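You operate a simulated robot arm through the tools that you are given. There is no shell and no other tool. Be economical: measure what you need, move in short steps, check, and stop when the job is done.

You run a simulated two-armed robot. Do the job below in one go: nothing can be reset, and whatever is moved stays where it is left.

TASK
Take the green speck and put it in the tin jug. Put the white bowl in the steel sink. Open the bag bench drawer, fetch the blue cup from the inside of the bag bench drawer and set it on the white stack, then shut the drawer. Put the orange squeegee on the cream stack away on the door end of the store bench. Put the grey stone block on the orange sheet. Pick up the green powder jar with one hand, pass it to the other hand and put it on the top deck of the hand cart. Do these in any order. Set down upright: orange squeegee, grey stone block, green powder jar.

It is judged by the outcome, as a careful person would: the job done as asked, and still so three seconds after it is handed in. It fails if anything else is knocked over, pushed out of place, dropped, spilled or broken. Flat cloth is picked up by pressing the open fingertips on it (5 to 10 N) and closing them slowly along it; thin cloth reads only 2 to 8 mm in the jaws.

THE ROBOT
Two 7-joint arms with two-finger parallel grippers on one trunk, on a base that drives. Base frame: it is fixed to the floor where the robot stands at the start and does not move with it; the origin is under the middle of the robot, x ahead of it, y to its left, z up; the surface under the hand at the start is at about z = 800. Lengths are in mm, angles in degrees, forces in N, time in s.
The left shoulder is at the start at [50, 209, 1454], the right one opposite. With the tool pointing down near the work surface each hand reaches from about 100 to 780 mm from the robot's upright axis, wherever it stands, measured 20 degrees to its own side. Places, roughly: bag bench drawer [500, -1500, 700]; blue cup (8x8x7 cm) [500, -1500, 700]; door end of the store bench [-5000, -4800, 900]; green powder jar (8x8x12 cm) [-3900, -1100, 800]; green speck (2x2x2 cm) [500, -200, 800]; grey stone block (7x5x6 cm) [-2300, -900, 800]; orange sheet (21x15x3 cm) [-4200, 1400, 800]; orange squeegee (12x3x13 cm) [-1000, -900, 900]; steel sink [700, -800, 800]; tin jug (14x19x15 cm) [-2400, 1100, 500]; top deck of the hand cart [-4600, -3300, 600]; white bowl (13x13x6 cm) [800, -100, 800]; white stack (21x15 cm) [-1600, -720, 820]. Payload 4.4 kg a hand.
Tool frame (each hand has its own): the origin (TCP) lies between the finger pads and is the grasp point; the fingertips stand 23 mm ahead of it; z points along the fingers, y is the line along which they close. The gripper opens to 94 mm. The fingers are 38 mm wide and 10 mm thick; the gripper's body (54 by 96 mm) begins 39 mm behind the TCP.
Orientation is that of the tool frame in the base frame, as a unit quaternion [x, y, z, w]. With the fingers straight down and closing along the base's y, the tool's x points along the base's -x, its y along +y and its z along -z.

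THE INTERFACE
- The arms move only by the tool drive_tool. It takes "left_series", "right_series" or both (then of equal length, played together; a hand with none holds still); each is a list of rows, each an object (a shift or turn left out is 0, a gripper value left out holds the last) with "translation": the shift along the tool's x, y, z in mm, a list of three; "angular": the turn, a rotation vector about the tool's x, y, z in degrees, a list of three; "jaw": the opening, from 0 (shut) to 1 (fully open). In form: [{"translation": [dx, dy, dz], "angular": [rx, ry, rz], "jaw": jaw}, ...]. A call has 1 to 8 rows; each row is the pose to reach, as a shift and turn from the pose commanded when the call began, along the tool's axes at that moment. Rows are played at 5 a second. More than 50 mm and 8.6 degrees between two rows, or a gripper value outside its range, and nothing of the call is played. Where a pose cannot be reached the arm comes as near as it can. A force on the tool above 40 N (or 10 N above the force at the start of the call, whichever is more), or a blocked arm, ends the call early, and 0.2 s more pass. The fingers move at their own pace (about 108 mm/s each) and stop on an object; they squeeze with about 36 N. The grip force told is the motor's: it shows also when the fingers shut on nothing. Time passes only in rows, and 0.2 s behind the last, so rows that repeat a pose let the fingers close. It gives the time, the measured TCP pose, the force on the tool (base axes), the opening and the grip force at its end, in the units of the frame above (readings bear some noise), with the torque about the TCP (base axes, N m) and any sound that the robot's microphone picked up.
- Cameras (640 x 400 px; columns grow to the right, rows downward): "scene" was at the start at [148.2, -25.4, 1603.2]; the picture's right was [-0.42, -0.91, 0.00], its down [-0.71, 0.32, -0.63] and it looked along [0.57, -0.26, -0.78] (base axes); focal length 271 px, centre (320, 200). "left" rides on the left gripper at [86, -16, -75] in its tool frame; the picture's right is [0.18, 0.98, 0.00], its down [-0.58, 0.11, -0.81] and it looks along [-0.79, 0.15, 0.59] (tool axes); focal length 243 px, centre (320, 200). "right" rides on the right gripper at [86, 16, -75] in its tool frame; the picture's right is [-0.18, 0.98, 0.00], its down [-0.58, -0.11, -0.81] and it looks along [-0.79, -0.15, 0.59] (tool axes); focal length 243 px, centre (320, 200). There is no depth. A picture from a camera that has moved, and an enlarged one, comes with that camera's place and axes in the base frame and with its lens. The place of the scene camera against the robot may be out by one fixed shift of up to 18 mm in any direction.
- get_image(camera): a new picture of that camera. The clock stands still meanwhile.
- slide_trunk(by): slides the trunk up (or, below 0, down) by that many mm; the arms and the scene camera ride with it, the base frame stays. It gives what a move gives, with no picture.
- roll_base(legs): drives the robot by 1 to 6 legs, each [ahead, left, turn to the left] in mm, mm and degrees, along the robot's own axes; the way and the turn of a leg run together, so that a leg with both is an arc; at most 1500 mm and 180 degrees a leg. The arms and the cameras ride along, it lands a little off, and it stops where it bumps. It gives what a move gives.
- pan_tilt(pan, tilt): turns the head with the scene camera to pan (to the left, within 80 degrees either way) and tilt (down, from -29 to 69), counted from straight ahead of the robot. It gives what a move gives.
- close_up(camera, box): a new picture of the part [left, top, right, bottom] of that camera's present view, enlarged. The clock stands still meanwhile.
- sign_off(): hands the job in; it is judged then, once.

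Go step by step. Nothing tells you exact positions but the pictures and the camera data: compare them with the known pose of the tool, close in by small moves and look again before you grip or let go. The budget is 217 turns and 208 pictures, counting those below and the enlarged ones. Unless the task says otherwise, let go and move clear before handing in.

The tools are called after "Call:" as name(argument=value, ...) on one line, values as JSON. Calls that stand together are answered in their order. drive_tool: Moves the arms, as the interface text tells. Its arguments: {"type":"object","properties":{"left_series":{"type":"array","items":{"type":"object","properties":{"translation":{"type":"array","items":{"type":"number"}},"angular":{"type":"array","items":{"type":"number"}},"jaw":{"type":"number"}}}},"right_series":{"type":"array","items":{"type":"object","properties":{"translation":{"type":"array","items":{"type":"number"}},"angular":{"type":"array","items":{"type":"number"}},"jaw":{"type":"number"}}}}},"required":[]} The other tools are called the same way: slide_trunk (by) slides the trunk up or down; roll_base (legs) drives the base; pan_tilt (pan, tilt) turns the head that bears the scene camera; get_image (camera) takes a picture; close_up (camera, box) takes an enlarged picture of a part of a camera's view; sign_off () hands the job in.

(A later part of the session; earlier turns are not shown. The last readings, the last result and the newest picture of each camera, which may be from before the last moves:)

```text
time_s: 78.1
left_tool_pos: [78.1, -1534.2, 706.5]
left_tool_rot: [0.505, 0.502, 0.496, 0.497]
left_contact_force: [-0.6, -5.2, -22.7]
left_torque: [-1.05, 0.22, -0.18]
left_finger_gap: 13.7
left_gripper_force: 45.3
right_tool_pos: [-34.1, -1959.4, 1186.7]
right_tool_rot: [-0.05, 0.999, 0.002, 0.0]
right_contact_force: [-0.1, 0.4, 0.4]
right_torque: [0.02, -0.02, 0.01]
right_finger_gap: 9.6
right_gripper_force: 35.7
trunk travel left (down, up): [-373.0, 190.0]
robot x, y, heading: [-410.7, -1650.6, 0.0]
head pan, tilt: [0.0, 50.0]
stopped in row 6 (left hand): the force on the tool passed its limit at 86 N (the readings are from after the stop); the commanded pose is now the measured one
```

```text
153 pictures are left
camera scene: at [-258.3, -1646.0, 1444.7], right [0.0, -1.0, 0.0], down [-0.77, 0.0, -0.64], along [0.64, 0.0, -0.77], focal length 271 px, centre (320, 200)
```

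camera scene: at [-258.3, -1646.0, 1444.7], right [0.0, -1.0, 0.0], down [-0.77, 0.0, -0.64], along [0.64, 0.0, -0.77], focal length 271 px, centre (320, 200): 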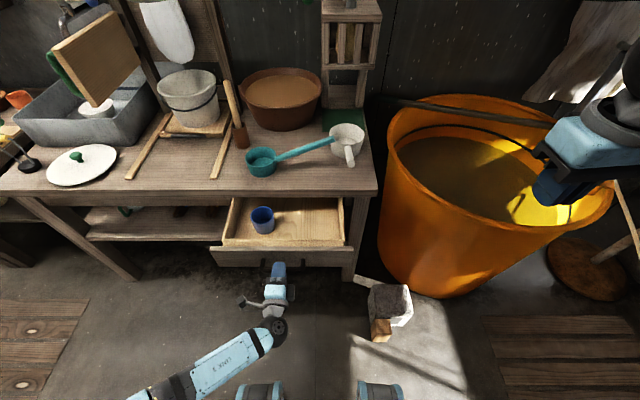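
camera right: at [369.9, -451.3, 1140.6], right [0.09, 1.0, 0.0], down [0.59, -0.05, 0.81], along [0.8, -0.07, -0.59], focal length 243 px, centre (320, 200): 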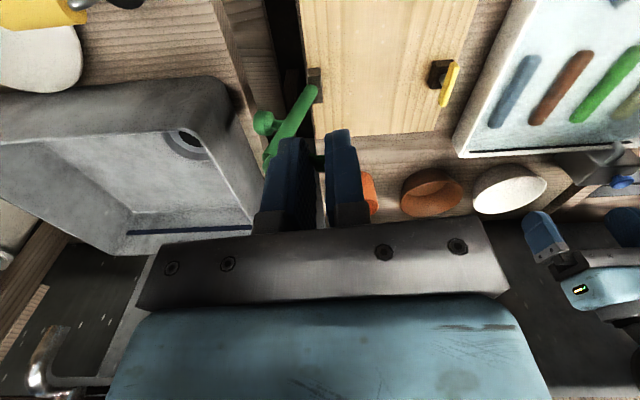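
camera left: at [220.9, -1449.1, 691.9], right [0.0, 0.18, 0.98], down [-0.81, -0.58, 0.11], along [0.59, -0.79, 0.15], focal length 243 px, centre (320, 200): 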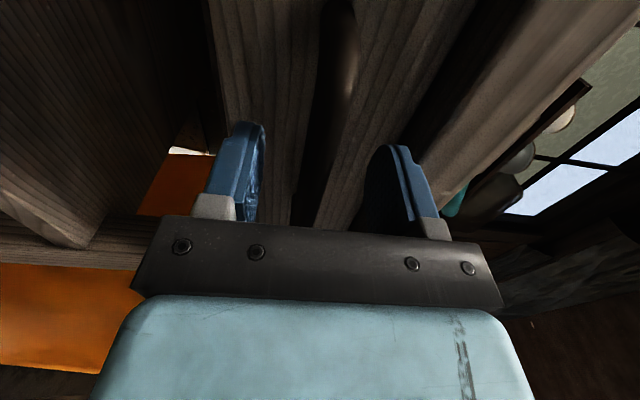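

The drawer is fully open with the blue cup inside at about [255, -1460]. I'll release the handle, back off and raise the hand.

Call:
drive_tool(left_series=[{"translation": [0, 0, 0], "jaw": 0.6}, {"translation": [0, 0, 0], "jaw": 0.6}, {"translation": [0, 0, -30]}, {"translation": [0, 0, -65]}, {"translation": [0, 45, -75]}, {"translation": [0, 90, -75]}, {"translation": [0, 135, -75]}, {"translation": [0, 180, -75]}])

Call:
drive_tool(left_series=[{"translation": [0, 40, 0], "angular": [0, 0, -8.5]}, {"translation": [0, 80, 0], "angular": [0, 0, -17]}, {"translation": [0, 120, 0], "angular": [0, 0, -25.5]}, {"translation": [0, 160, 0], "angular": [0, 0, -34]}, {"translation": [0, 180, 0], "angular": [0, 0, -42.5]}, {"translation": [0, 200, 0], "angular": [0, 0, -51]}, {"translation": [0, 200, 0], "angular": [0, 0, -59.5]}, {"translation": [0, 200, 0], "angular": [0, 0, -68]}])

Call:
drive_tool(left_series=[{"angular": [0, 0, -8.5]}, {"angular": [0, 0, -17]}, {"angular": [0, 0, -22]}])

Call:
drive_tool(left_series=[{"angular": [0, 8.5, 0]}, {"angular": [0, 17, 0]}, {"angular": [0, 25.5, 0]}, {"angular": [0, 34, 0]}, {"angular": [0, 42.5, 0]}, {"angular": [0, 51, 0]}, {"angular": [0, 59.5, 0]}, {"angular": [0, 68, 0], "jaw": 1}])

Call:
drive_tool(left_series=[{"angular": [0, 8.5, 0]}, {"angular": [0, 17, 0]}, {"angular": [0, 22, 0]}])

Call:
get_image(camera="left")

Call:
get_image(camera="scene")

```text
time_s: 79.2
left_tool_pos: [63.7, -1516.5, 732.7]
left_tool_rot: [0.491, 0.483, 0.523, 0.502]
left_contact_force: [0.0, -11.8, -37.0]
left_torque: [-1.18, 0.52, 0.07]
left_finger_gap: 72.2
left_gripper_force: 18.1
right_tool_pos: [-33.3, -1959.4, 1186.4]
right_tool_rot: [-0.05, 0.999, 0.001, -0.001]
right_contact_force: [-0.2, -0.6, -0.9]
right_torque: [0.01, 0.0, -0.02]
right_finger_gap: 9.5
right_gripper_force: 35.8
trunk travel left (down, up): [-373.0, 190.0]
robot x, y, heading: [-410.1, -1650.9, 0.1]
head pan, tilt: [0.0, 50.0]
stopped in row 5 (left hand): the force on the tool passed its limit at 58 N (the readings are from after the stop); the commanded pose is now the measured one
```

```text
time_s: 79.5
left_tool_pos: [62.1, -1515.0, 734.1]
left_tool_rot: [0.49, 0.49, 0.515, 0.504]
left_contact_force: [-0.5, -9.2, -37.6]
left_torque: [-1.01, 0.53, -0.57]
left_finger_gap: 73.0
left_gripper_force: 18.5
right_tool_pos: [-33.9, -1960.2, 1185.8]
right_tool_rot: [-0.049, 0.999, 0.001, -0.001]
right_contact_force: [0.1, -0.1, -0.2]
right_torque: [-0.04, -0.02, 0.01]
right_finger_gap: 9.8
right_gripper_force: 35.3
trunk travel left (down, up): [-373.0, 190.0]
robot x, y, heading: [-417.0, -1652.6, -0.0]
head pan, tilt: [0.0, 50.0]
stopped in row 1 (left hand): the force on the tool passed its limit at 60 N (the readings are from after the stop); the commanded pose is now the measured one
```

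```text
time_s: 80.0
left_tool_pos: [59.3, -1507.2, 729.0]
left_tool_rot: [0.443, 0.535, 0.469, 0.546]
left_contact_force: [1.0, 0.6, -31.8]
left_torque: [0.81, 0.43, -0.41]
left_finger_gap: 70.6
left_gripper_force: 16.1
right_tool_pos: [-34.5, -1959.8, 1187.7]
right_tool_rot: [-0.049, 0.999, 0.001, 0.0]
right_contact_force: [-0.7, 0.3, -1.3]
right_torque: [0.06, -0.04, -0.02]
right_finger_gap: 9.5
right_gripper_force: 36.1
trunk travel left (down, up): [-373.0, 190.0]
robot x, y, heading: [-417.6, -1654.6, 0.0]
head pan, tilt: [0.0, 50.0]
stopped in row 2 (left hand): the force on the tool passed its limit at 51 N (the readings are from after the stop); the commanded pose is now the measured one
```

```text
time_s: 80.9
left_tool_pos: [65.5, -1410.8, 723.3]
left_tool_rot: [0.335, 0.604, 0.619, 0.374]
left_contact_force: [-0.4, -0.2, -0.5]
left_torque: [0.04, 0.03, 0.03]
left_finger_gap: 56.5
left_gripper_force: 0.0
right_tool_pos: [-33.9, -1958.9, 1187.0]
right_tool_rot: [-0.05, 0.999, 0.002, 0.001]
right_contact_force: [-0.5, -1.1, -0.8]
right_torque: [0.03, 0.0, 0.01]
right_finger_gap: 9.9
right_gripper_force: 36.1
trunk travel left (down, up): [-373.0, 190.0]
robot x, y, heading: [-414.5, -1650.6, -0.0]
head pan, tilt: [0.0, 50.0]
stopped in row 4 (left hand): the arm was blocked; the commanded pose is now the measured one
```

```text
time_s: 81.9
left_tool_pos: [64.4, -1357.2, 721.9]
left_tool_rot: [0.219, 0.636, 0.701, 0.237]
left_contact_force: [0.4, 0.6, 0.1]
left_torque: [-0.01, -0.01, 0.01]
left_finger_gap: 56.4
left_gripper_force: 0.1
right_tool_pos: [-35.3, -1958.2, 1187.2]
right_tool_rot: [-0.05, 0.999, 0.002, 0.0]
right_contact_force: [-0.5, -0.3, 0.8]
right_torque: [-0.02, 0.02, -0.04]
right_finger_gap: 9.4
right_gripper_force: 35.6
trunk travel left (down, up): [-373.0, 190.0]
robot x, y, heading: [-413.8, -1651.5, 0.1]
head pan, tilt: [0.0, 50.0]
stopped in row 3 (left hand): the arm was blocked; the commanded pose is now the measured one
```

```text
152 pictures are left
camera left: at [-48.0, -1363.2, 697.9], right [-0.2, 0.04, 0.98], down [-0.04, -1.0, 0.03], along [0.98, -0.03, 0.2], focal length 243 px, centre (320, 200)
```

left: 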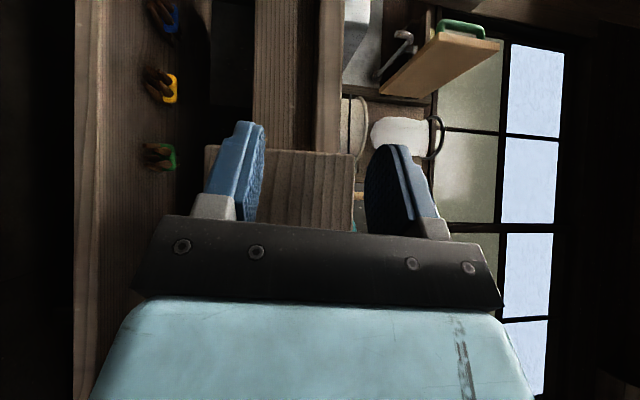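

```text
151 pictures are left
camera scene: at [-259.3, -1645.2, 1444.4], right [0.0, -1.0, 0.0], down [-0.77, 0.0, -0.64], along [0.64, 0.0, -0.77], focal length 271 px, centre (320, 200)
```

scene: 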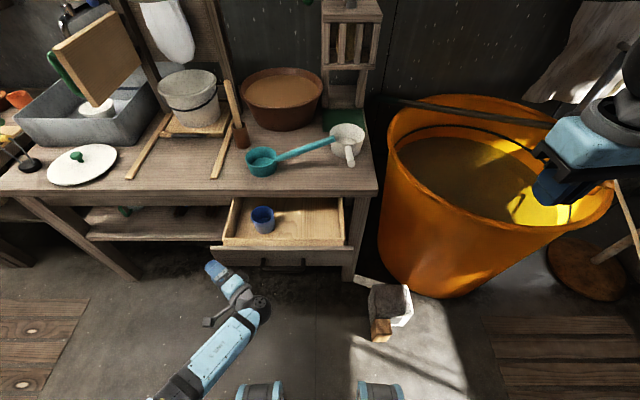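

The fingers caught the bar while lifting, but the hand is free now, with the drawer open and the cup upright. I'll raise the hand straight up.

Call:
drive_tool(left_series=[{"translation": [0, 45, -5]}, {"translation": [0, 90, -10]}, {"translation": [0, 135, -15]}, {"translation": [0, 180, -15]}, {"translation": [0, 225, -15]}, {"translation": [0, 270, -15]}, {"translation": [0, 315, -15]}, {"translation": [0, 350, -15]}])

```text
time_s: 83.7
left_tool_pos: [35.5, -1375.9, 1061.5]
left_tool_rot: [0.235, 0.601, 0.73, 0.225]
left_contact_force: [0.8, -0.5, -0.1]
left_torque: [-0.01, 0.0, 0.01]
left_finger_gap: 56.5
left_gripper_force: 0.1
right_tool_pos: [-33.7, -1958.8, 1187.0]
right_tool_rot: [-0.051, 0.999, 0.001, 0.0]
right_contact_force: [-0.1, 0.3, -0.3]
right_torque: [0.02, -0.03, -0.02]
right_finger_gap: 9.6
right_gripper_force: 35.9
trunk travel left (down, up): [-373.0, 190.0]
robot x, y, heading: [-418.5, -1649.6, -0.3]
head pan, tilt: [0.0, 50.0]
```

Now I'll turn the hand back to pointing down.

Call:
drive_tool(left_series=[{"angular": [7.77, 2.395, -2.5]}, {"angular": [15.5, 4.79, -5.0]}, {"angular": [23.3, 7.18, -7.5]}, {"angular": [31.1, 9.58, -10]}, {"angular": [38.8, 11.97, -12.5]}, {"angular": [46.6, 14.4, -15]}, {"angular": [54.4, 16.8, -17.5]}, {"angular": [62.2, 19.2, -20]}])

```text
time_s: 84.2
left_tool_pos: [34.3, -1359.9, 1062.3]
left_tool_rot: [0.235, 0.626, 0.714, 0.206]
left_contact_force: [0.0, -0.5, -0.3]
left_torque: [0.0, 0.0, 0.04]
left_finger_gap: 56.6
left_gripper_force: 0.1
right_tool_pos: [-34.4, -1957.8, 1188.2]
right_tool_rot: [-0.05, 0.999, 0.001, 0.001]
right_contact_force: [0.0, -0.8, 0.2]
right_torque: [0.0, -0.03, 0.0]
right_finger_gap: 9.5
right_gripper_force: 36.1
trunk travel left (down, up): [-373.0, 190.0]
robot x, y, heading: [-414.6, -1652.0, 0.2]
head pan, tilt: [0.0, 50.0]
stopped in row 2 (left hand): the arm was blocked; the commanded pose is now the measured one
```

Blocked that way, so I'll undo the turns in reverse, starting with the yaw back to straight ahead.

Call:
drive_tool(left_series=[{"angular": [0.5, -7.64, -1]}, {"angular": [1, -15.3, -2]}, {"angular": [1.5, -22.9, -3]}, {"angular": [2, -30.6, -4]}, {"angular": [2.5, -38.2, -5]}, {"angular": [3, -45.8, -6]}, {"angular": [3.5, -53.5, -7]}])

Call:
get_image(camera="scene")

```text
time_s: 85.8
left_tool_pos: [33.4, -1359.1, 1061.4]
left_tool_rot: [0.501, 0.5, 0.498, 0.5]
left_contact_force: [0.2, 0.0, -0.1]
left_torque: [-0.03, 0.01, -0.05]
left_finger_gap: 56.6
left_gripper_force: 0.1
right_tool_pos: [-34.2, -1957.6, 1188.0]
right_tool_rot: [-0.051, 0.999, 0.001, 0.001]
right_contact_force: [0.2, 0.3, 0.4]
right_torque: [-0.01, 0.05, -0.02]
right_finger_gap: 9.8
right_gripper_force: 35.4
trunk travel left (down, up): [-373.0, 190.0]
robot x, y, heading: [-416.5, -1650.3, -0.3]
head pan, tilt: [0.0, 50.0]
```

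```text
150 pictures are left
camera scene: at [-259.1, -1644.4, 1444.6], right [0.0, -1.0, 0.0], down [-0.77, 0.0, -0.64], along [0.64, 0.0, -0.77], focal length 271 px, centre (320, 200)
```

scene: 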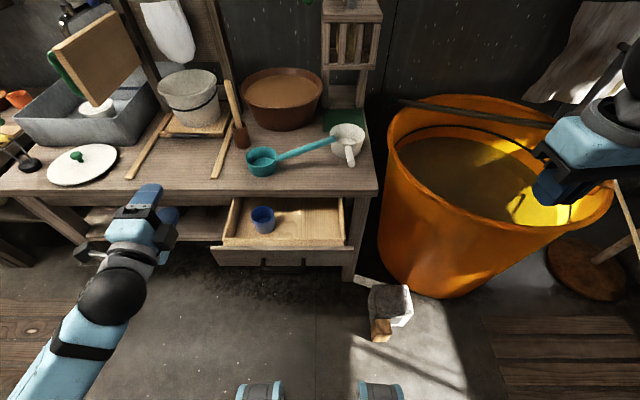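

Call:
drive_tool(left_series=[{"translation": [0, 0, 20], "angular": [0, 0, -8.5]}, {"translation": [0, 0, 40], "angular": [0, 0, -17]}, {"translation": [0, 0, 60], "angular": [0, 0, -25.5]}, {"translation": [0, 0, 80], "angular": [0, 0, -34]}, {"translation": [0, 0, 100], "angular": [0, 0, -42.5]}, {"translation": [0, 0, 120], "angular": [0, 0, -51]}, {"translation": [0, 0, 130], "angular": [0, 0, -59.5]}, {"translation": [0, 0, 135], "angular": [0, 0, -68]}])

Call:
drive_tool(left_series=[{"angular": [0, 0, -8.5]}, {"angular": [0, 0, -17]}, {"angular": [0, 0, -22]}])

Call:
drive_tool(left_series=[{"angular": [0, 8.5, 0]}, {"angular": [0, 17, 0]}, {"angular": [0, 25.5, 0]}, {"angular": [0, 34, 0]}, {"angular": [0, 42.5, 0]}, {"angular": [0, 51, 0]}, {"angular": [0, 59.5, 0]}, {"angular": [0, 68, 0], "jaw": 1}])

Call:
drive_tool(left_series=[{"angular": [0, 8.5, 0]}, {"angular": [0, 17, 0]}, {"angular": [0, 22, 0]}])

```text
time_s: 87.6
left_tool_pos: [168.6, -1359.5, 1061.3]
left_tool_rot: [0.135, 0.695, 0.134, 0.694]
left_contact_force: [-0.4, 0.7, -0.4]
left_torque: [0.02, -0.04, 0.0]
left_finger_gap: 56.4
left_gripper_force: 0.0
right_tool_pos: [-35.3, -1958.8, 1187.4]
right_tool_rot: [-0.05, 0.999, 0.001, 0.001]
right_contact_force: [1.0, -0.6, -0.1]
right_torque: [0.02, -0.02, -0.04]
right_finger_gap: 9.6
right_gripper_force: 36.0
trunk travel left (down, up): [-373.0, 190.0]
robot x, y, heading: [-415.2, -1651.6, -0.0]
head pan, tilt: [0.0, 50.0]
```

```text
time_s: 88.4
left_tool_pos: [168.3, -1359.9, 1061.1]
left_tool_rot: [-0.001, 0.707, 0.0, 0.707]
left_contact_force: [-0.7, 1.0, 0.9]
left_torque: [0.0, 0.02, 0.0]
left_finger_gap: 56.3
left_gripper_force: 0.0
right_tool_pos: [-34.4, -1958.9, 1186.9]
right_tool_rot: [-0.051, 0.999, 0.002, 0.0]
right_contact_force: [0.4, -0.4, 0.1]
right_torque: [0.0, 0.02, 0.01]
right_finger_gap: 9.5
right_gripper_force: 35.9
trunk travel left (down, up): [-373.0, 190.0]
robot x, y, heading: [-416.0, -1652.2, 0.1]
head pan, tilt: [0.0, 50.0]
```

```text
time_s: 90.2
left_tool_pos: [168.4, -1358.0, 1059.7]
left_tool_rot: [-0.001, 0.982, -0.001, 0.189]
left_contact_force: [0.0, -0.5, -0.4]
left_torque: [-0.02, -0.01, 0.01]
left_finger_gap: 94.2
left_gripper_force: 0.1
right_tool_pos: [-34.5, -1956.7, 1186.8]
right_tool_rot: [-0.051, 0.999, 0.0, 0.001]
right_contact_force: [0.3, 1.6, -0.1]
right_torque: [-0.07, 0.01, 0.03]
right_finger_gap: 9.8
right_gripper_force: 35.7
trunk travel left (down, up): [-373.0, 190.0]
robot x, y, heading: [-416.0, -1649.8, -0.2]
head pan, tilt: [0.0, 50.0]
```

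```text
time_s: 91.0
left_tool_pos: [168.4, -1359.7, 1060.9]
left_tool_rot: [-0.001, 1.0, 0.0, -0.002]
left_contact_force: [0.4, -0.6, 0.7]
left_torque: [0.0, 0.02, 0.01]
left_finger_gap: 94.0
left_gripper_force: 0.0
right_tool_pos: [-33.9, -1958.7, 1186.8]
right_tool_rot: [-0.051, 0.999, 0.001, 0.001]
right_contact_force: [0.3, -0.7, -0.2]
right_torque: [0.04, 0.0, 0.0]
right_finger_gap: 9.7
right_gripper_force: 36.2
trunk travel left (down, up): [-373.0, 190.0]
robot x, y, heading: [-413.2, -1651.1, 0.0]
head pan, tilt: [0.0, 50.0]
```

Back to pointing down. Moving above the cup for a look.

Call:
drive_tool(left_series=[{"translation": [-12, -20, 36]}, {"translation": [-24, -40, 72]}, {"translation": [-36, -60, 108]}, {"translation": [-48, -80, 144]}, {"translation": [-60, -100, 180]}, {"translation": [-60, -100, 180]}])

Call:
get_image(camera="left")

Call:
close_up(camera="scene", box=[200, 180, 380, 290])

```text
time_s: 92.4
left_tool_pos: [230.9, -1460.4, 878.6]
left_tool_rot: [0.0, 1.0, -0.001, 0.0]
left_contact_force: [-0.5, -0.2, -0.2]
left_torque: [-0.01, -0.01, 0.02]
left_finger_gap: 93.9
left_gripper_force: 0.0
right_tool_pos: [-35.0, -1957.4, 1188.0]
right_tool_rot: [-0.05, 0.999, 0.002, 0.0]
right_contact_force: [-0.1, 0.4, 0.1]
right_torque: [-0.01, 0.04, -0.03]
right_finger_gap: 9.6
right_gripper_force: 36.0
trunk travel left (down, up): [-373.0, 190.0]
robot x, y, heading: [-414.2, -1653.6, 0.1]
head pan, tilt: [0.0, 50.0]
```

```text
149 pictures are left
camera left: at [144.5, -1478.0, 953.7], right [-0.18, 0.98, 0.0], down [0.58, 0.11, 0.81], along [0.79, 0.15, -0.59], focal length 243 px, centre (320, 200)
```

left: 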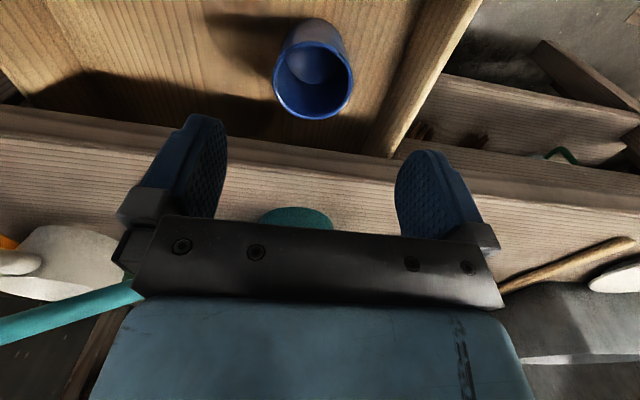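

```text
3.56 times, centred on (290, 235) of scene
camera zoom: at [-259.7, -1644.9, 1444.7], right [0.0, -1.0, 0.0], down [-0.77, 0.0, -0.64], along [0.64, 0.0, -0.77], focal length 962 px, centre (427, 76)
```

zoom: 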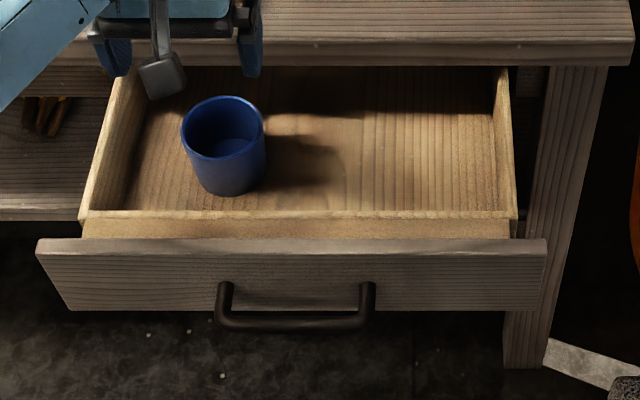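

The cup is at about [268, -1462], rim near z 710. I'll lower partway and confirm.

Call:
drive_tool(left_series=[{"translation": [-15, 0, 40]}, {"translation": [-31, -1, 80]}])

Call:
get_image(camera="left")

```text
time_s: 93.0
left_tool_pos: [260.6, -1460.9, 800.1]
left_tool_rot: [0.0, 1.0, -0.001, -0.001]
left_contact_force: [-0.1, 0.0, -0.6]
left_torque: [0.03, 0.02, 0.0]
left_finger_gap: 93.8
left_gripper_force: 0.1
right_tool_pos: [-34.3, -1958.6, 1186.8]
right_tool_rot: [-0.05, 0.999, 0.002, 0.001]
right_contact_force: [0.0, 0.6, 0.6]
right_torque: [0.0, 0.0, -0.03]
right_finger_gap: 9.5
right_gripper_force: 35.5
trunk travel left (down, up): [-373.0, 190.0]
robot x, y, heading: [-412.2, -1651.1, -0.1]
head pan, tilt: [0.0, 50.0]
```

```text
147 pictures are left
camera left: at [175.1, -1478.5, 874.1], right [-0.18, 0.98, 0.0], down [0.58, 0.11, 0.81], along [0.79, 0.15, -0.59], focal length 243 px, centre (320, 200)
```

left: 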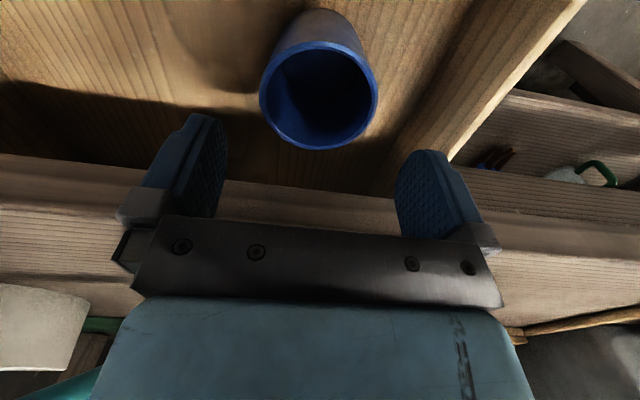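

Call:
drive_tool(left_series=[{"translation": [0, -2.5, 30]}, {"translation": [0, -2.5, 60]}, {"translation": [0, -2.5, 85]}])

Call:
get_image(camera="left")

```text
time_s: 93.8
left_tool_pos: [259.0, -1463.0, 715.2]
left_tool_rot: [0.0, 1.0, 0.0, -0.001]
left_contact_force: [0.1, -0.1, 0.4]
left_torque: [-0.02, 0.02, -0.02]
left_finger_gap: 94.1
left_gripper_force: 0.2
right_tool_pos: [-34.2, -1959.2, 1188.1]
right_tool_rot: [-0.05, 0.999, 0.001, 0.0]
right_contact_force: [0.4, -0.1, -0.6]
right_torque: [0.01, 0.0, -0.06]
right_finger_gap: 9.6
right_gripper_force: 36.4
trunk travel left (down, up): [-373.0, 190.0]
robot x, y, heading: [-417.9, -1653.2, -0.1]
head pan, tilt: [0.0, 50.0]
```

```text
146 pictures are left
camera left: at [172.1, -1480.5, 788.9], right [-0.18, 0.98, 0.0], down [0.58, 0.11, 0.81], along [0.79, 0.15, -0.59], focal length 243 px, centre (320, 200)
```

left: 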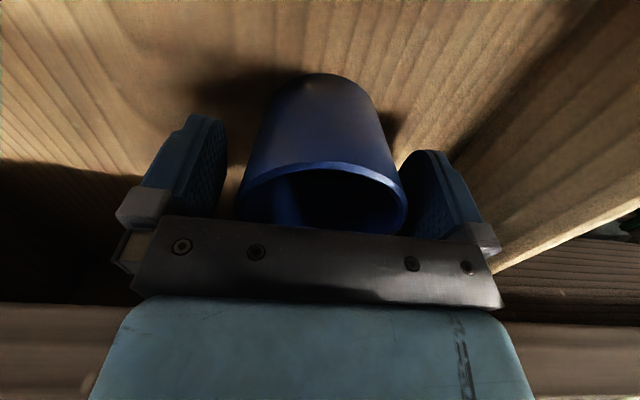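

The cup is centred between the fingers. Closing and lifting.

Call:
drive_tool(left_series=[{"jaw": 0.5}, {"jaw": 0.5}, {"translation": [0, 0, -3], "jaw": 0.5}, {"translation": [0, 0, -40]}, {"translation": [0, 0, -85]}, {"translation": [0, 0, -130]}])

Call:
get_image(camera="left")

```text
time_s: 95.2
left_tool_pos: [259.2, -1460.9, 847.1]
left_tool_rot: [-0.001, 1.0, 0.0, -0.001]
left_contact_force: [0.3, 0.3, -1.2]
left_torque: [0.0, -0.02, 0.01]
left_finger_gap: 75.2
left_gripper_force: 36.3
right_tool_pos: [-35.1, -1958.6, 1188.4]
right_tool_rot: [-0.05, 0.999, 0.0, 0.001]
right_contact_force: [0.0, 0.4, -0.9]
right_torque: [0.01, -0.02, 0.02]
right_finger_gap: 9.8
right_gripper_force: 35.7
trunk travel left (down, up): [-373.0, 190.0]
robot x, y, heading: [-416.8, -1648.9, 0.1]
head pan, tilt: [0.0, 50.0]
```

```text
145 pictures are left
camera left: at [172.6, -1480.3, 921.8], right [-0.18, 0.98, 0.0], down [0.58, 0.11, 0.81], along [0.79, 0.15, -0.59], focal length 243 px, centre (320, 200)
```

left: 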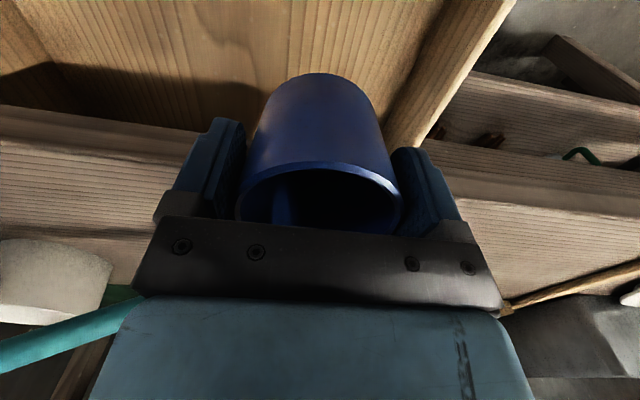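

The cup is held. Next I'll shut the drawer with the closed right hand: I'll raise the left, shift the base left and bring the right hand in front of the handle.

Call:
drive_tool(left_series=[{"translation": [20, 0, -45]}, {"translation": [40, 0, -90]}, {"translation": [60, 0, -135]}, {"translation": [60, 0, -180]}])

Call:
roll_base(legs=[[0, 420, 0]])

Call:
drive_tool(right_series=[{"translation": [0, 0, 45]}, {"translation": [0, 0, 90]}, {"translation": [0, 0, 135]}, {"translation": [0, 0, 180]}, {"translation": [0, 0, 225]}, {"translation": [0, 0, 270]}, {"translation": [0, 0, 315]}])

Call:
pan_tilt(pan=-20, tilt=55)

Call:
get_image(camera="scene")

```text
time_s: 96.2
left_tool_pos: [198.8, -1464.5, 1025.9]
left_tool_rot: [0.0, 1.0, 0.0, -0.001]
left_contact_force: [-0.7, -1.2, -0.9]
left_torque: [0.03, -0.01, 0.02]
left_finger_gap: 75.2
left_gripper_force: 36.1
right_tool_pos: [-34.4, -1959.0, 1186.5]
right_tool_rot: [-0.051, 0.999, 0.002, 0.001]
right_contact_force: [0.4, -0.7, -0.4]
right_torque: [-0.01, -0.02, -0.01]
right_finger_gap: 9.6
right_gripper_force: 35.9
trunk travel left (down, up): [-373.0, 190.0]
robot x, y, heading: [-414.5, -1652.4, 0.0]
head pan, tilt: [0.0, 50.0]
```

```text
time_s: 100.4
left_tool_pos: [198.8, -1044.3, 1025.3]
left_tool_rot: [-0.001, 1.0, 0.0, -0.001]
left_contact_force: [0.2, 0.1, -1.3]
left_torque: [0.02, 0.01, 0.01]
left_finger_gap: 75.0
left_gripper_force: 35.7
right_tool_pos: [-34.1, -1538.6, 1187.2]
right_tool_rot: [-0.052, 0.999, 0.002, 0.001]
right_contact_force: [-0.2, 0.3, 0.0]
right_torque: [0.01, -0.01, 0.03]
right_finger_gap: 9.6
right_gripper_force: 36.0
trunk travel left (down, up): [-373.0, 190.0]
robot x, y, heading: [-416.7, -1230.6, 0.2]
head pan, tilt: [0.0, 50.0]
```

```text
time_s: 102.0
left_tool_pos: [196.7, -1043.7, 1026.3]
left_tool_rot: [-0.002, 1.0, 0.0, 0.0]
left_contact_force: [0.3, 0.4, -1.6]
left_torque: [0.02, 0.03, 0.01]
left_finger_gap: 75.0
left_gripper_force: 35.9
right_tool_pos: [-35.3, -1553.2, 901.3]
right_tool_rot: [-0.052, 0.999, 0.003, 0.002]
right_contact_force: [-0.1, 0.6, 0.2]
right_torque: [0.03, 0.0, 0.03]
right_finger_gap: 9.5
right_gripper_force: 35.8
right hand out of reach, approached as far as the arm can: row 7
trunk travel left (down, up): [-373.0, 190.0]
robot x, y, heading: [-416.6, -1231.8, 0.2]
head pan, tilt: [0.0, 50.0]
```

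```text
time_s: 102.8
left_tool_pos: [197.1, -1043.7, 1024.7]
left_tool_rot: [-0.002, 1.0, 0.0, -0.001]
left_contact_force: [0.0, 0.5, -1.1]
left_torque: [0.02, 0.0, -0.01]
left_finger_gap: 75.0
left_gripper_force: 35.6
right_tool_pos: [-34.8, -1553.5, 902.8]
right_tool_rot: [-0.051, 0.999, 0.0, 0.001]
right_contact_force: [0.4, 0.1, -0.5]
right_torque: [0.02, 0.0, -0.03]
right_finger_gap: 9.4
right_gripper_force: 35.7
trunk travel left (down, up): [-373.0, 190.0]
robot x, y, heading: [-416.7, -1234.8, 0.2]
head pan, tilt: [-20.0, 55.0]
```

```text
144 pictures are left
camera scene: at [-269.0, -1250.0, 1438.1], right [-0.34, -0.94, 0.0], down [-0.77, 0.28, -0.57], along [0.54, -0.19, -0.82], focal length 271 px, centre (320, 200)
```

scene: 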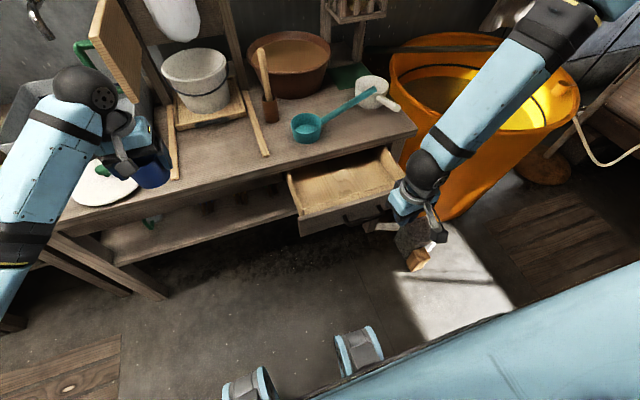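

I'll lower the trunk so the right hand reaches handle height.

Call:
slide_trunk(by=-195)

Call:
get_image(camera="right")

Call:
get_image(camera="scene")

```text
time_s: 104.9
left_tool_pos: [198.0, -1043.6, 829.6]
left_tool_rot: [-0.003, 1.0, 0.0, 0.0]
left_contact_force: [0.7, 0.1, -0.7]
left_torque: [-0.02, 0.02, 0.0]
left_finger_gap: 75.2
left_gripper_force: 35.8
right_tool_pos: [-35.6, -1553.5, 708.2]
right_tool_rot: [-0.052, 0.999, 0.001, 0.0]
right_contact_force: [0.3, 0.5, -0.7]
right_torque: [-0.01, 0.01, -0.04]
right_finger_gap: 9.8
right_gripper_force: 36.0
trunk travel left (down, up): [-178.0, 385.0]
robot x, y, heading: [-412.2, -1231.7, 0.1]
head pan, tilt: [-20.0, 55.0]
```

```text
143 pictures are left
camera right: at [-123.2, -1546.7, 780.7], right [0.08, 1.0, 0.0], down [0.59, -0.05, 0.81], along [0.8, -0.06, -0.59], focal length 243 px, centre (320, 200)
```

right: 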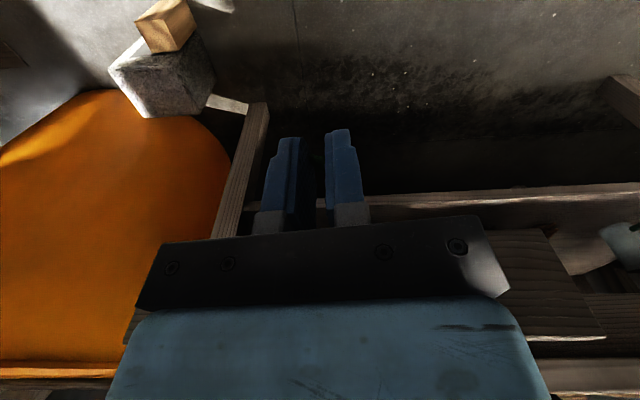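

```text
142 pictures are left
camera scene: at [-269.4, -1250.3, 1243.1], right [-0.34, -0.94, 0.0], down [-0.77, 0.28, -0.57], along [0.54, -0.19, -0.82], focal length 271 px, centre (320, 200)
```

scene: 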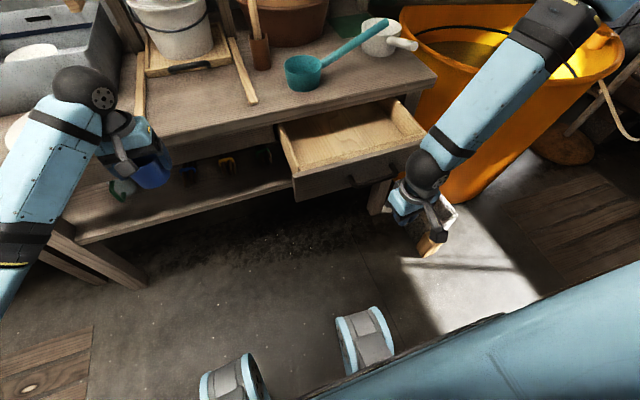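

I'll push the handle forward with the closed right fingers.

Call:
drive_tool(right_series=[{"translation": [-45, -4, 0]}, {"translation": [-85, -8, 0]}, {"translation": [-120, -11, 0]}, {"translation": [-155, -15, 0]}, {"translation": [-190, -18, 0]}, {"translation": [-225, -22, 0]}, {"translation": [-260, -25, 0]}, {"translation": [-290, -28, 0]}])

Call:
get_image(camera="scene")

```text
time_s: 106.7
left_tool_pos: [197.7, -1043.5, 830.2]
left_tool_rot: [-0.002, 1.0, 0.0, -0.001]
left_contact_force: [0.0, 0.3, -1.0]
left_torque: [0.03, -0.01, 0.01]
left_finger_gap: 75.2
left_gripper_force: 36.2
right_tool_pos: [203.6, -1586.6, 776.5]
right_tool_rot: [-0.052, 0.999, 0.002, 0.001]
right_contact_force: [0.3, -0.3, 0.7]
right_torque: [-0.02, -0.03, 0.0]
right_finger_gap: 9.5
right_gripper_force: 36.3
right hand out of reach, approached as far as the arm can: row 1, 2, 3, 4, 5, 6, 7, 8
trunk travel left (down, up): [-178.0, 385.0]
robot x, y, heading: [-418.6, -1234.2, 0.1]
head pan, tilt: [-20.0, 55.0]
```

```text
141 pictures are left
camera scene: at [-269.1, -1250.3, 1243.0], right [-0.34, -0.94, 0.0], down [-0.77, 0.28, -0.57], along [0.54, -0.19, -0.82], focal length 271 px, centre (320, 200)
```

scene: 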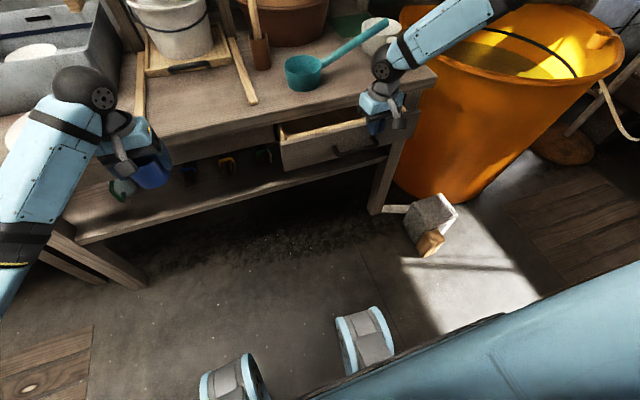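

The right hand rose over the drawer as its arm hit a limit. I'll retract both hands, lower the trunk, and push by driving the base instead.

Call:
drive_tool(right_series=[{"translation": [45, 4, 0]}, {"translation": [90, 8, 0]}, {"translation": [135, 12, 0]}, {"translation": [180, 17, 0]}, {"translation": [215, 21, 0]}], left_series=[{"translation": [35, 0, -25]}, {"translation": [70, 0, -50]}, {"translation": [105, 0, -75]}, {"translation": [140, 0, -100]}, {"translation": [150, 0, -130]}])

Call:
slide_trunk(by=-70)

Call:
get_image(camera="scene")

```text
time_s: 107.9
left_tool_pos: [48.3, -1044.9, 961.8]
left_tool_rot: [-0.002, 1.0, 0.0, -0.001]
left_contact_force: [0.0, 0.2, -1.4]
left_torque: [0.02, -0.01, 0.0]
left_finger_gap: 75.1
left_gripper_force: 35.5
right_tool_pos: [-11.8, -1588.9, 773.2]
right_tool_rot: [-0.051, 0.999, 0.003, 0.001]
right_contact_force: [0.5, -0.2, -1.2]
right_torque: [0.03, -0.03, -0.01]
right_finger_gap: 9.4
right_gripper_force: 36.1
trunk travel left (down, up): [-178.0, 385.0]
robot x, y, heading: [-416.2, -1233.1, 0.1]
head pan, tilt: [-20.0, 55.0]
```

```text
time_s: 109.0
left_tool_pos: [48.5, -1044.7, 890.2]
left_tool_rot: [-0.001, 1.0, 0.0, 0.0]
left_contact_force: [-0.2, -1.0, -1.3]
left_torque: [0.01, -0.01, 0.03]
left_finger_gap: 75.3
left_gripper_force: 35.9
right_tool_pos: [-12.1, -1588.7, 703.2]
right_tool_rot: [-0.053, 0.999, 0.002, 0.0]
right_contact_force: [0.0, -0.1, 0.6]
right_torque: [0.0, -0.05, 0.01]
right_finger_gap: 9.5
right_gripper_force: 36.1
trunk travel left (down, up): [-108.0, 455.0]
robot x, y, heading: [-415.8, -1233.2, 0.2]
head pan, tilt: [-20.0, 55.0]
```

```text
140 pictures are left
camera scene: at [-269.5, -1250.3, 1173.1], right [-0.34, -0.94, 0.0], down [-0.77, 0.28, -0.57], along [0.54, -0.19, -0.82], focal length 271 px, centre (320, 200)
```

scene: 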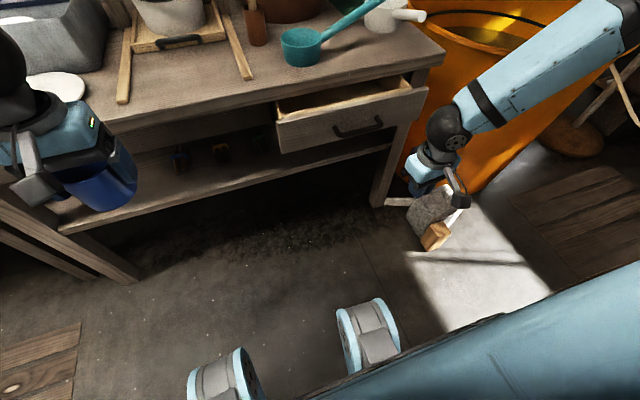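

I'll centre the right hand on the handle and drive forward to push the drawer in.

Call:
roll_base(legs=[[0, 45, 0], [240, 0, 0]])

Call:
get_image(camera="scene")

```text
time_s: 111.5
left_tool_pos: [289.1, -999.7, 889.9]
left_tool_rot: [-0.001, 1.0, 0.0, 0.0]
left_contact_force: [0.1, -0.1, -2.5]
left_torque: [0.01, 0.03, -0.03]
left_finger_gap: 75.2
left_gripper_force: 36.0
right_tool_pos: [226.7, -1543.1, 701.7]
right_tool_rot: [-0.052, 0.999, 0.002, 0.001]
right_contact_force: [0.0, -0.5, -0.3]
right_torque: [0.02, 0.0, 0.01]
right_finger_gap: 9.5
right_gripper_force: 35.8
trunk travel left (down, up): [-108.0, 455.0]
robot x, y, heading: [-176.3, -1188.6, 0.1]
head pan, tilt: [-20.0, 55.0]
```

```text
139 pictures are left
camera scene: at [-29.2, -1204.8, 1173.0], right [-0.34, -0.94, 0.0], down [-0.77, 0.28, -0.57], along [0.54, -0.19, -0.82], focal length 271 px, centre (320, 200)
```

scene: 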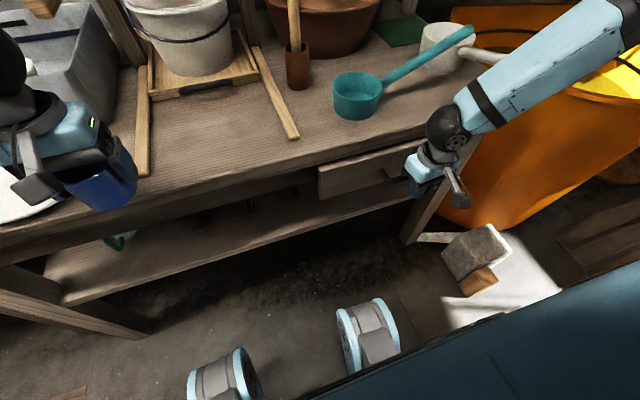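

Nearly shut. Driving the last bit.

Call:
roll_base(legs=[[42, 0, 0]])

Call:
close_up(camera="scene", box=[280, 80, 520, 260])

```text
time_s: 112.5
left_tool_pos: [327.3, -1000.0, 889.9]
left_tool_rot: [-0.001, 1.0, 0.0, -0.001]
left_contact_force: [-0.4, -0.4, -1.0]
left_torque: [0.0, -0.02, 0.01]
left_finger_gap: 75.3
left_gripper_force: 36.6
right_tool_pos: [262.8, -1541.7, 702.7]
right_tool_rot: [-0.05, 0.999, 0.001, -0.002]
right_contact_force: [-0.2, -0.4, 0.0]
right_torque: [-0.05, 0.0, -0.02]
right_finger_gap: 9.5
right_gripper_force: 36.0
trunk travel left (down, up): [-108.0, 455.0]
robot x, y, heading: [-136.0, -1189.1, 0.0]
head pan, tilt: [-20.0, 55.0]
stopped in leg 1: the force on the tool passed its limit at 69 N (the readings are from after the stop); the commanded pose is now the measured one
```

```text
2.22 times, centred on (400, 170) of scene
camera zoom: at [9.4, -1205.1, 1173.0], right [-0.34, -0.94, 0.0], down [-0.77, 0.28, -0.57], along [0.54, -0.2, -0.82], focal length 601 px, centre (142, 267)
```

zoom: 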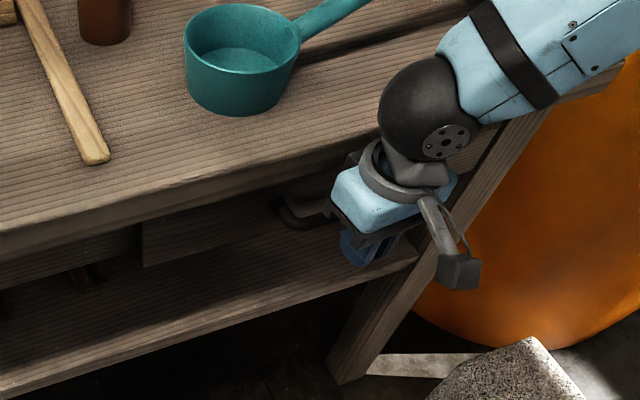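

The force limit tripped, so the drawer should be home. I'll back off and look.

Call:
roll_base(legs=[[-200, 0, 0]])

Call:
close_up(camera="scene", box=[240, 60, 440, 200])

Call:
get_image(camera="scene")

```text
time_s: 114.1
left_tool_pos: [130.4, -1000.2, 891.4]
left_tool_rot: [-0.001, 1.0, 0.0, -0.001]
left_contact_force: [0.0, -0.9, -1.5]
left_torque: [-0.05, -0.04, -0.01]
left_finger_gap: 74.9
left_gripper_force: 35.8
right_tool_pos: [63.3, -1542.8, 702.1]
right_tool_rot: [-0.051, 0.999, 0.001, -0.003]
right_contact_force: [0.3, -1.2, 0.5]
right_torque: [0.0, -0.03, -0.01]
right_finger_gap: 9.9
right_gripper_force: 36.2
trunk travel left (down, up): [-108.0, 455.0]
robot x, y, heading: [-334.3, -1187.3, -0.0]
head pan, tilt: [-20.0, 55.0]
```

```text
2.86 times, centred on (340, 130) of scene
camera zoom: at [-188.7, -1205.2, 1173.2], right [-0.34, -0.94, 0.0], down [-0.77, 0.28, -0.57], along [0.54, -0.2, -0.82], focal length 773 px, centre (263, 400)
```

zoom: 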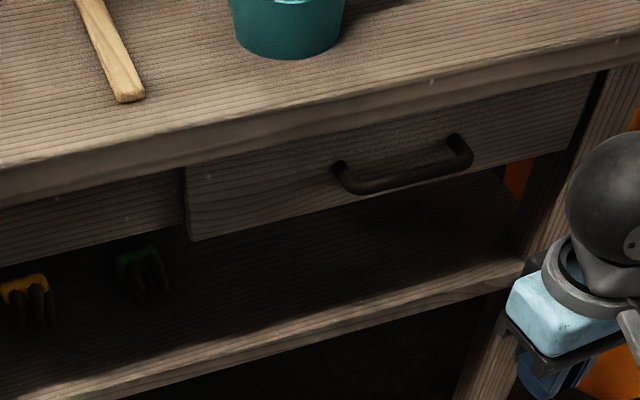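

```text
136 pictures are left
camera scene: at [-188.7, -1205.2, 1173.2], right [-0.34, -0.94, 0.0], down [-0.77, 0.28, -0.57], along [0.54, -0.2, -0.82], focal length 271 px, centre (320, 200)
```

scene: 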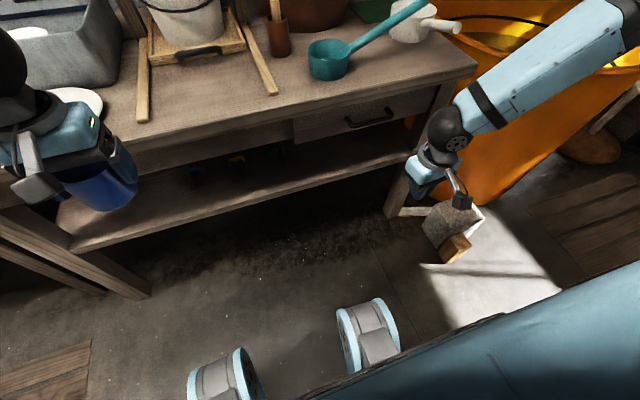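

The drawer is back at its closed position. I'll raise the trunk and look behind me, where the stacks should be.

Call:
slide_trunk(by=330)

Call:
pan_tilt(pan=80, tilt=25)

Call:
get_image(camera="scene")

Call:
pan_tilt(pan=-80, tilt=25)

Call:
get_image(camera="scene")

```text
time_s: 117.3
left_tool_pos: [130.8, -999.5, 1218.3]
left_tool_rot: [-0.001, 1.0, 0.0, -0.002]
left_contact_force: [1.2, -0.3, -1.8]
left_torque: [0.0, 0.01, 0.0]
left_finger_gap: 75.2
left_gripper_force: 35.5
right_tool_pos: [64.9, -1542.6, 1032.2]
right_tool_rot: [-0.051, 0.999, 0.002, -0.003]
right_contact_force: [-0.8, 0.0, -0.8]
right_torque: [0.02, 0.0, 0.01]
right_finger_gap: 9.6
right_gripper_force: 35.7
trunk travel left (down, up): [-438.0, 125.0]
robot x, y, heading: [-331.9, -1187.5, -0.0]
head pan, tilt: [-20.0, 55.0]
```

```text
time_s: 119.1
left_tool_pos: [131.0, -999.9, 1219.0]
left_tool_rot: [0.0, 1.0, 0.0, -0.001]
left_contact_force: [0.5, -0.3, -1.1]
left_torque: [0.03, 0.02, 0.03]
left_finger_gap: 75.3
left_gripper_force: 36.0
right_tool_pos: [63.9, -1542.9, 1031.6]
right_tool_rot: [-0.051, 0.999, 0.002, -0.003]
right_contact_force: [-0.9, -0.3, -0.6]
right_torque: [0.01, 0.0, 0.06]
right_finger_gap: 9.5
right_gripper_force: 35.9
trunk travel left (down, up): [-438.0, 125.0]
robot x, y, heading: [-336.2, -1187.9, -0.0]
head pan, tilt: [80.0, 25.0]
```

```text
135 pictures are left
camera scene: at [-239.9, -1089.9, 1547.0], right [0.98, -0.17, 0.0], down [-0.07, -0.42, -0.91], along [0.16, 0.89, -0.42], focal length 271 px, centre (320, 200)
```

scene: 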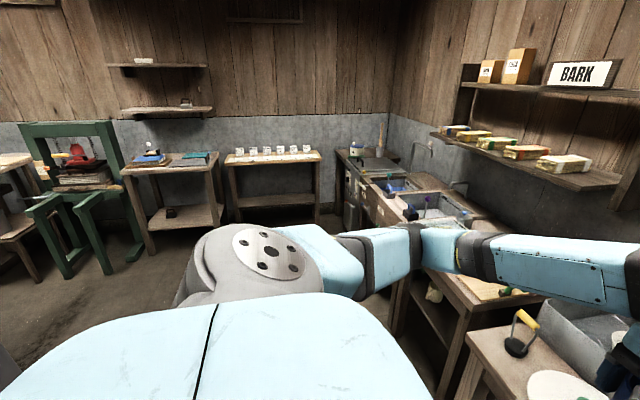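

```text
time_s: 121.5
left_tool_pos: [131.3, -999.9, 1219.3]
left_tool_rot: [-0.002, 1.0, 0.0, -0.002]
left_contact_force: [0.0, -0.2, -1.8]
left_torque: [0.0, -0.02, 0.02]
left_finger_gap: 75.0
left_gripper_force: 35.8
right_tool_pos: [64.5, -1543.2, 1032.3]
right_tool_rot: [-0.052, 0.999, 0.001, -0.005]
right_contact_force: [-0.2, 0.4, 0.1]
right_torque: [-0.02, -0.02, 0.03]
right_finger_gap: 9.4
right_gripper_force: 36.5
trunk travel left (down, up): [-438.0, 125.0]
robot x, y, heading: [-334.5, -1187.6, 0.1]
head pan, tilt: [-80.0, 25.0]
```

```text
134 pictures are left
camera scene: at [-239.7, -1271.3, 1547.1], right [-0.98, -0.18, 0.0], down [-0.07, 0.42, -0.91], along [0.16, -0.89, -0.42], focal length 271 px, centre (320, 200)
```

scene: 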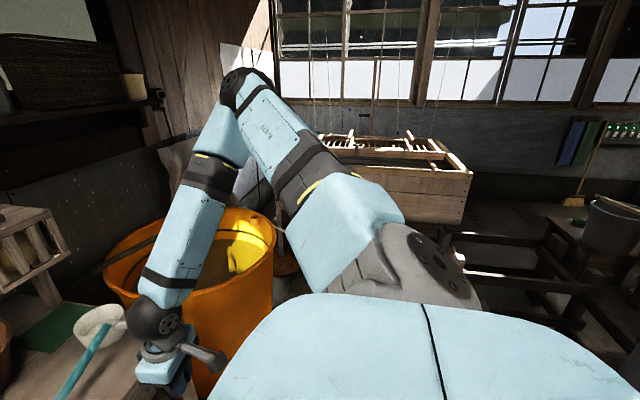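

The way behind is open at hand height. I'll turn left 90° and look along −x.

Call:
roll_base(legs=[[-100, 0, 0], [0, 0, 100]])

Call:
pan_tilt(pan=60, tilt=30)

Call:
get_image(camera="scene")

```text
time_s: 127.0
left_tool_pos: [-718.4, -772.2, 1219.0]
left_tool_rot: [0.781, -0.625, 0.002, 0.001]
left_contact_force: [0.4, -0.4, -1.0]
left_torque: [0.0, -0.01, 0.02]
left_finger_gap: 75.0
left_gripper_force: 35.6
right_tool_pos: [-173.6, -720.3, 1032.2]
right_tool_rot: [0.81, -0.586, 0.002, 0.003]
right_contact_force: [0.3, 0.4, -0.8]
right_torque: [-0.01, 0.05, -0.02]
right_finger_gap: 9.6
right_gripper_force: 36.3
trunk travel left (down, up): [-438.0, 125.0]
robot x, y, heading: [-433.0, -1186.7, 102.4]
head pan, tilt: [-80.0, 25.0]
```

```text
time_s: 129.2
left_tool_pos: [-718.1, -772.5, 1220.5]
left_tool_rot: [0.781, -0.625, 0.001, 0.001]
left_contact_force: [0.7, -0.2, 0.0]
left_torque: [0.02, 0.02, -0.02]
left_finger_gap: 75.1
left_gripper_force: 36.6
right_tool_pos: [-173.7, -720.4, 1031.5]
right_tool_rot: [0.811, -0.586, 0.002, 0.004]
right_contact_force: [0.8, -0.6, 0.4]
right_torque: [0.0, 0.0, -0.01]
right_finger_gap: 9.7
right_gripper_force: 36.3
trunk travel left (down, up): [-438.0, 125.0]
robot x, y, heading: [-434.1, -1191.4, 102.6]
head pan, tilt: [60.0, 30.0]
```

```text
133 pictures are left
camera scene: at [-523.9, -1087.8, 1539.1], right [0.3, 0.95, 0.0], down [0.48, -0.15, -0.87], along [-0.83, 0.26, -0.5], focal length 271 px, centre (320, 200)
```

scene: 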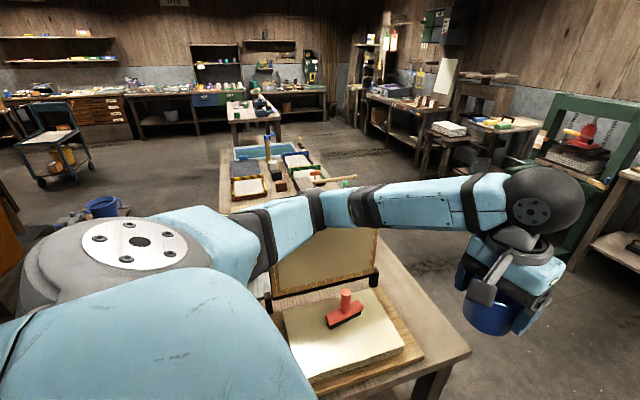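

I can see the orange squeegee on the cream stack on the near table, with tray tables beyond. I'll drive around to the open +y side of the tables and face them.

Call:
roll_base(legs=[[1015, -227, 0], [0, 0, 167]])

Call:
pan_tilt(pan=-50, tilt=35)

Call:
get_image(camera="scene")

```text
time_s: 141.4
left_tool_pos: [-253.6, -620.6, 1220.4]
left_tool_rot: [0.714, 0.7, 0.002, -0.002]
left_contact_force: [0.0, 1.1, -0.8]
left_torque: [0.0, -0.01, 0.02]
left_finger_gap: 75.2
left_gripper_force: 35.7
right_tool_pos: [-795.8, -541.3, 1032.4]
right_tool_rot: [0.68, 0.733, 0.003, -0.001]
right_contact_force: [-0.9, 0.2, -0.4]
right_torque: [-0.03, 0.0, -0.01]
right_finger_gap: 9.7
right_gripper_force: 36.4
trunk travel left (down, up): [-438.0, 125.0]
robot x, y, heading: [-428.9, -155.3, -91.3]
head pan, tilt: [60.0, 30.0]
```

```text
time_s: 143.3
left_tool_pos: [-253.7, -619.8, 1220.0]
left_tool_rot: [0.714, 0.7, 0.002, -0.002]
left_contact_force: [0.7, -0.8, -1.0]
left_torque: [-0.03, 0.04, -0.01]
left_finger_gap: 75.0
left_gripper_force: 35.7
right_tool_pos: [-795.6, -542.5, 1032.5]
right_tool_rot: [0.68, 0.733, 0.003, -0.002]
right_contact_force: [0.2, 0.8, 0.3]
right_torque: [0.02, 0.0, 0.02]
right_finger_gap: 9.7
right_gripper_force: 35.8
trunk travel left (down, up): [-438.0, 125.0]
robot x, y, heading: [-430.1, -149.6, -91.1]
head pan, tilt: [-50.0, 35.0]
```

```text
132 pictures are left
camera scene: at [-488.6, -266.6, 1531.3], right [-0.63, 0.78, 0.0], down [0.45, 0.36, -0.82], along [-0.64, -0.51, -0.57], focal length 271 px, centre (320, 200)
```

scene: 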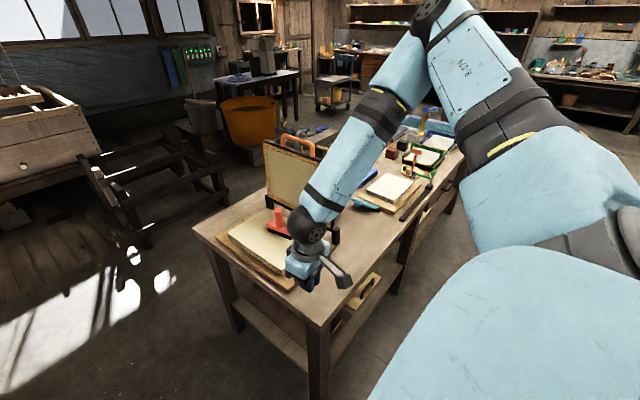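

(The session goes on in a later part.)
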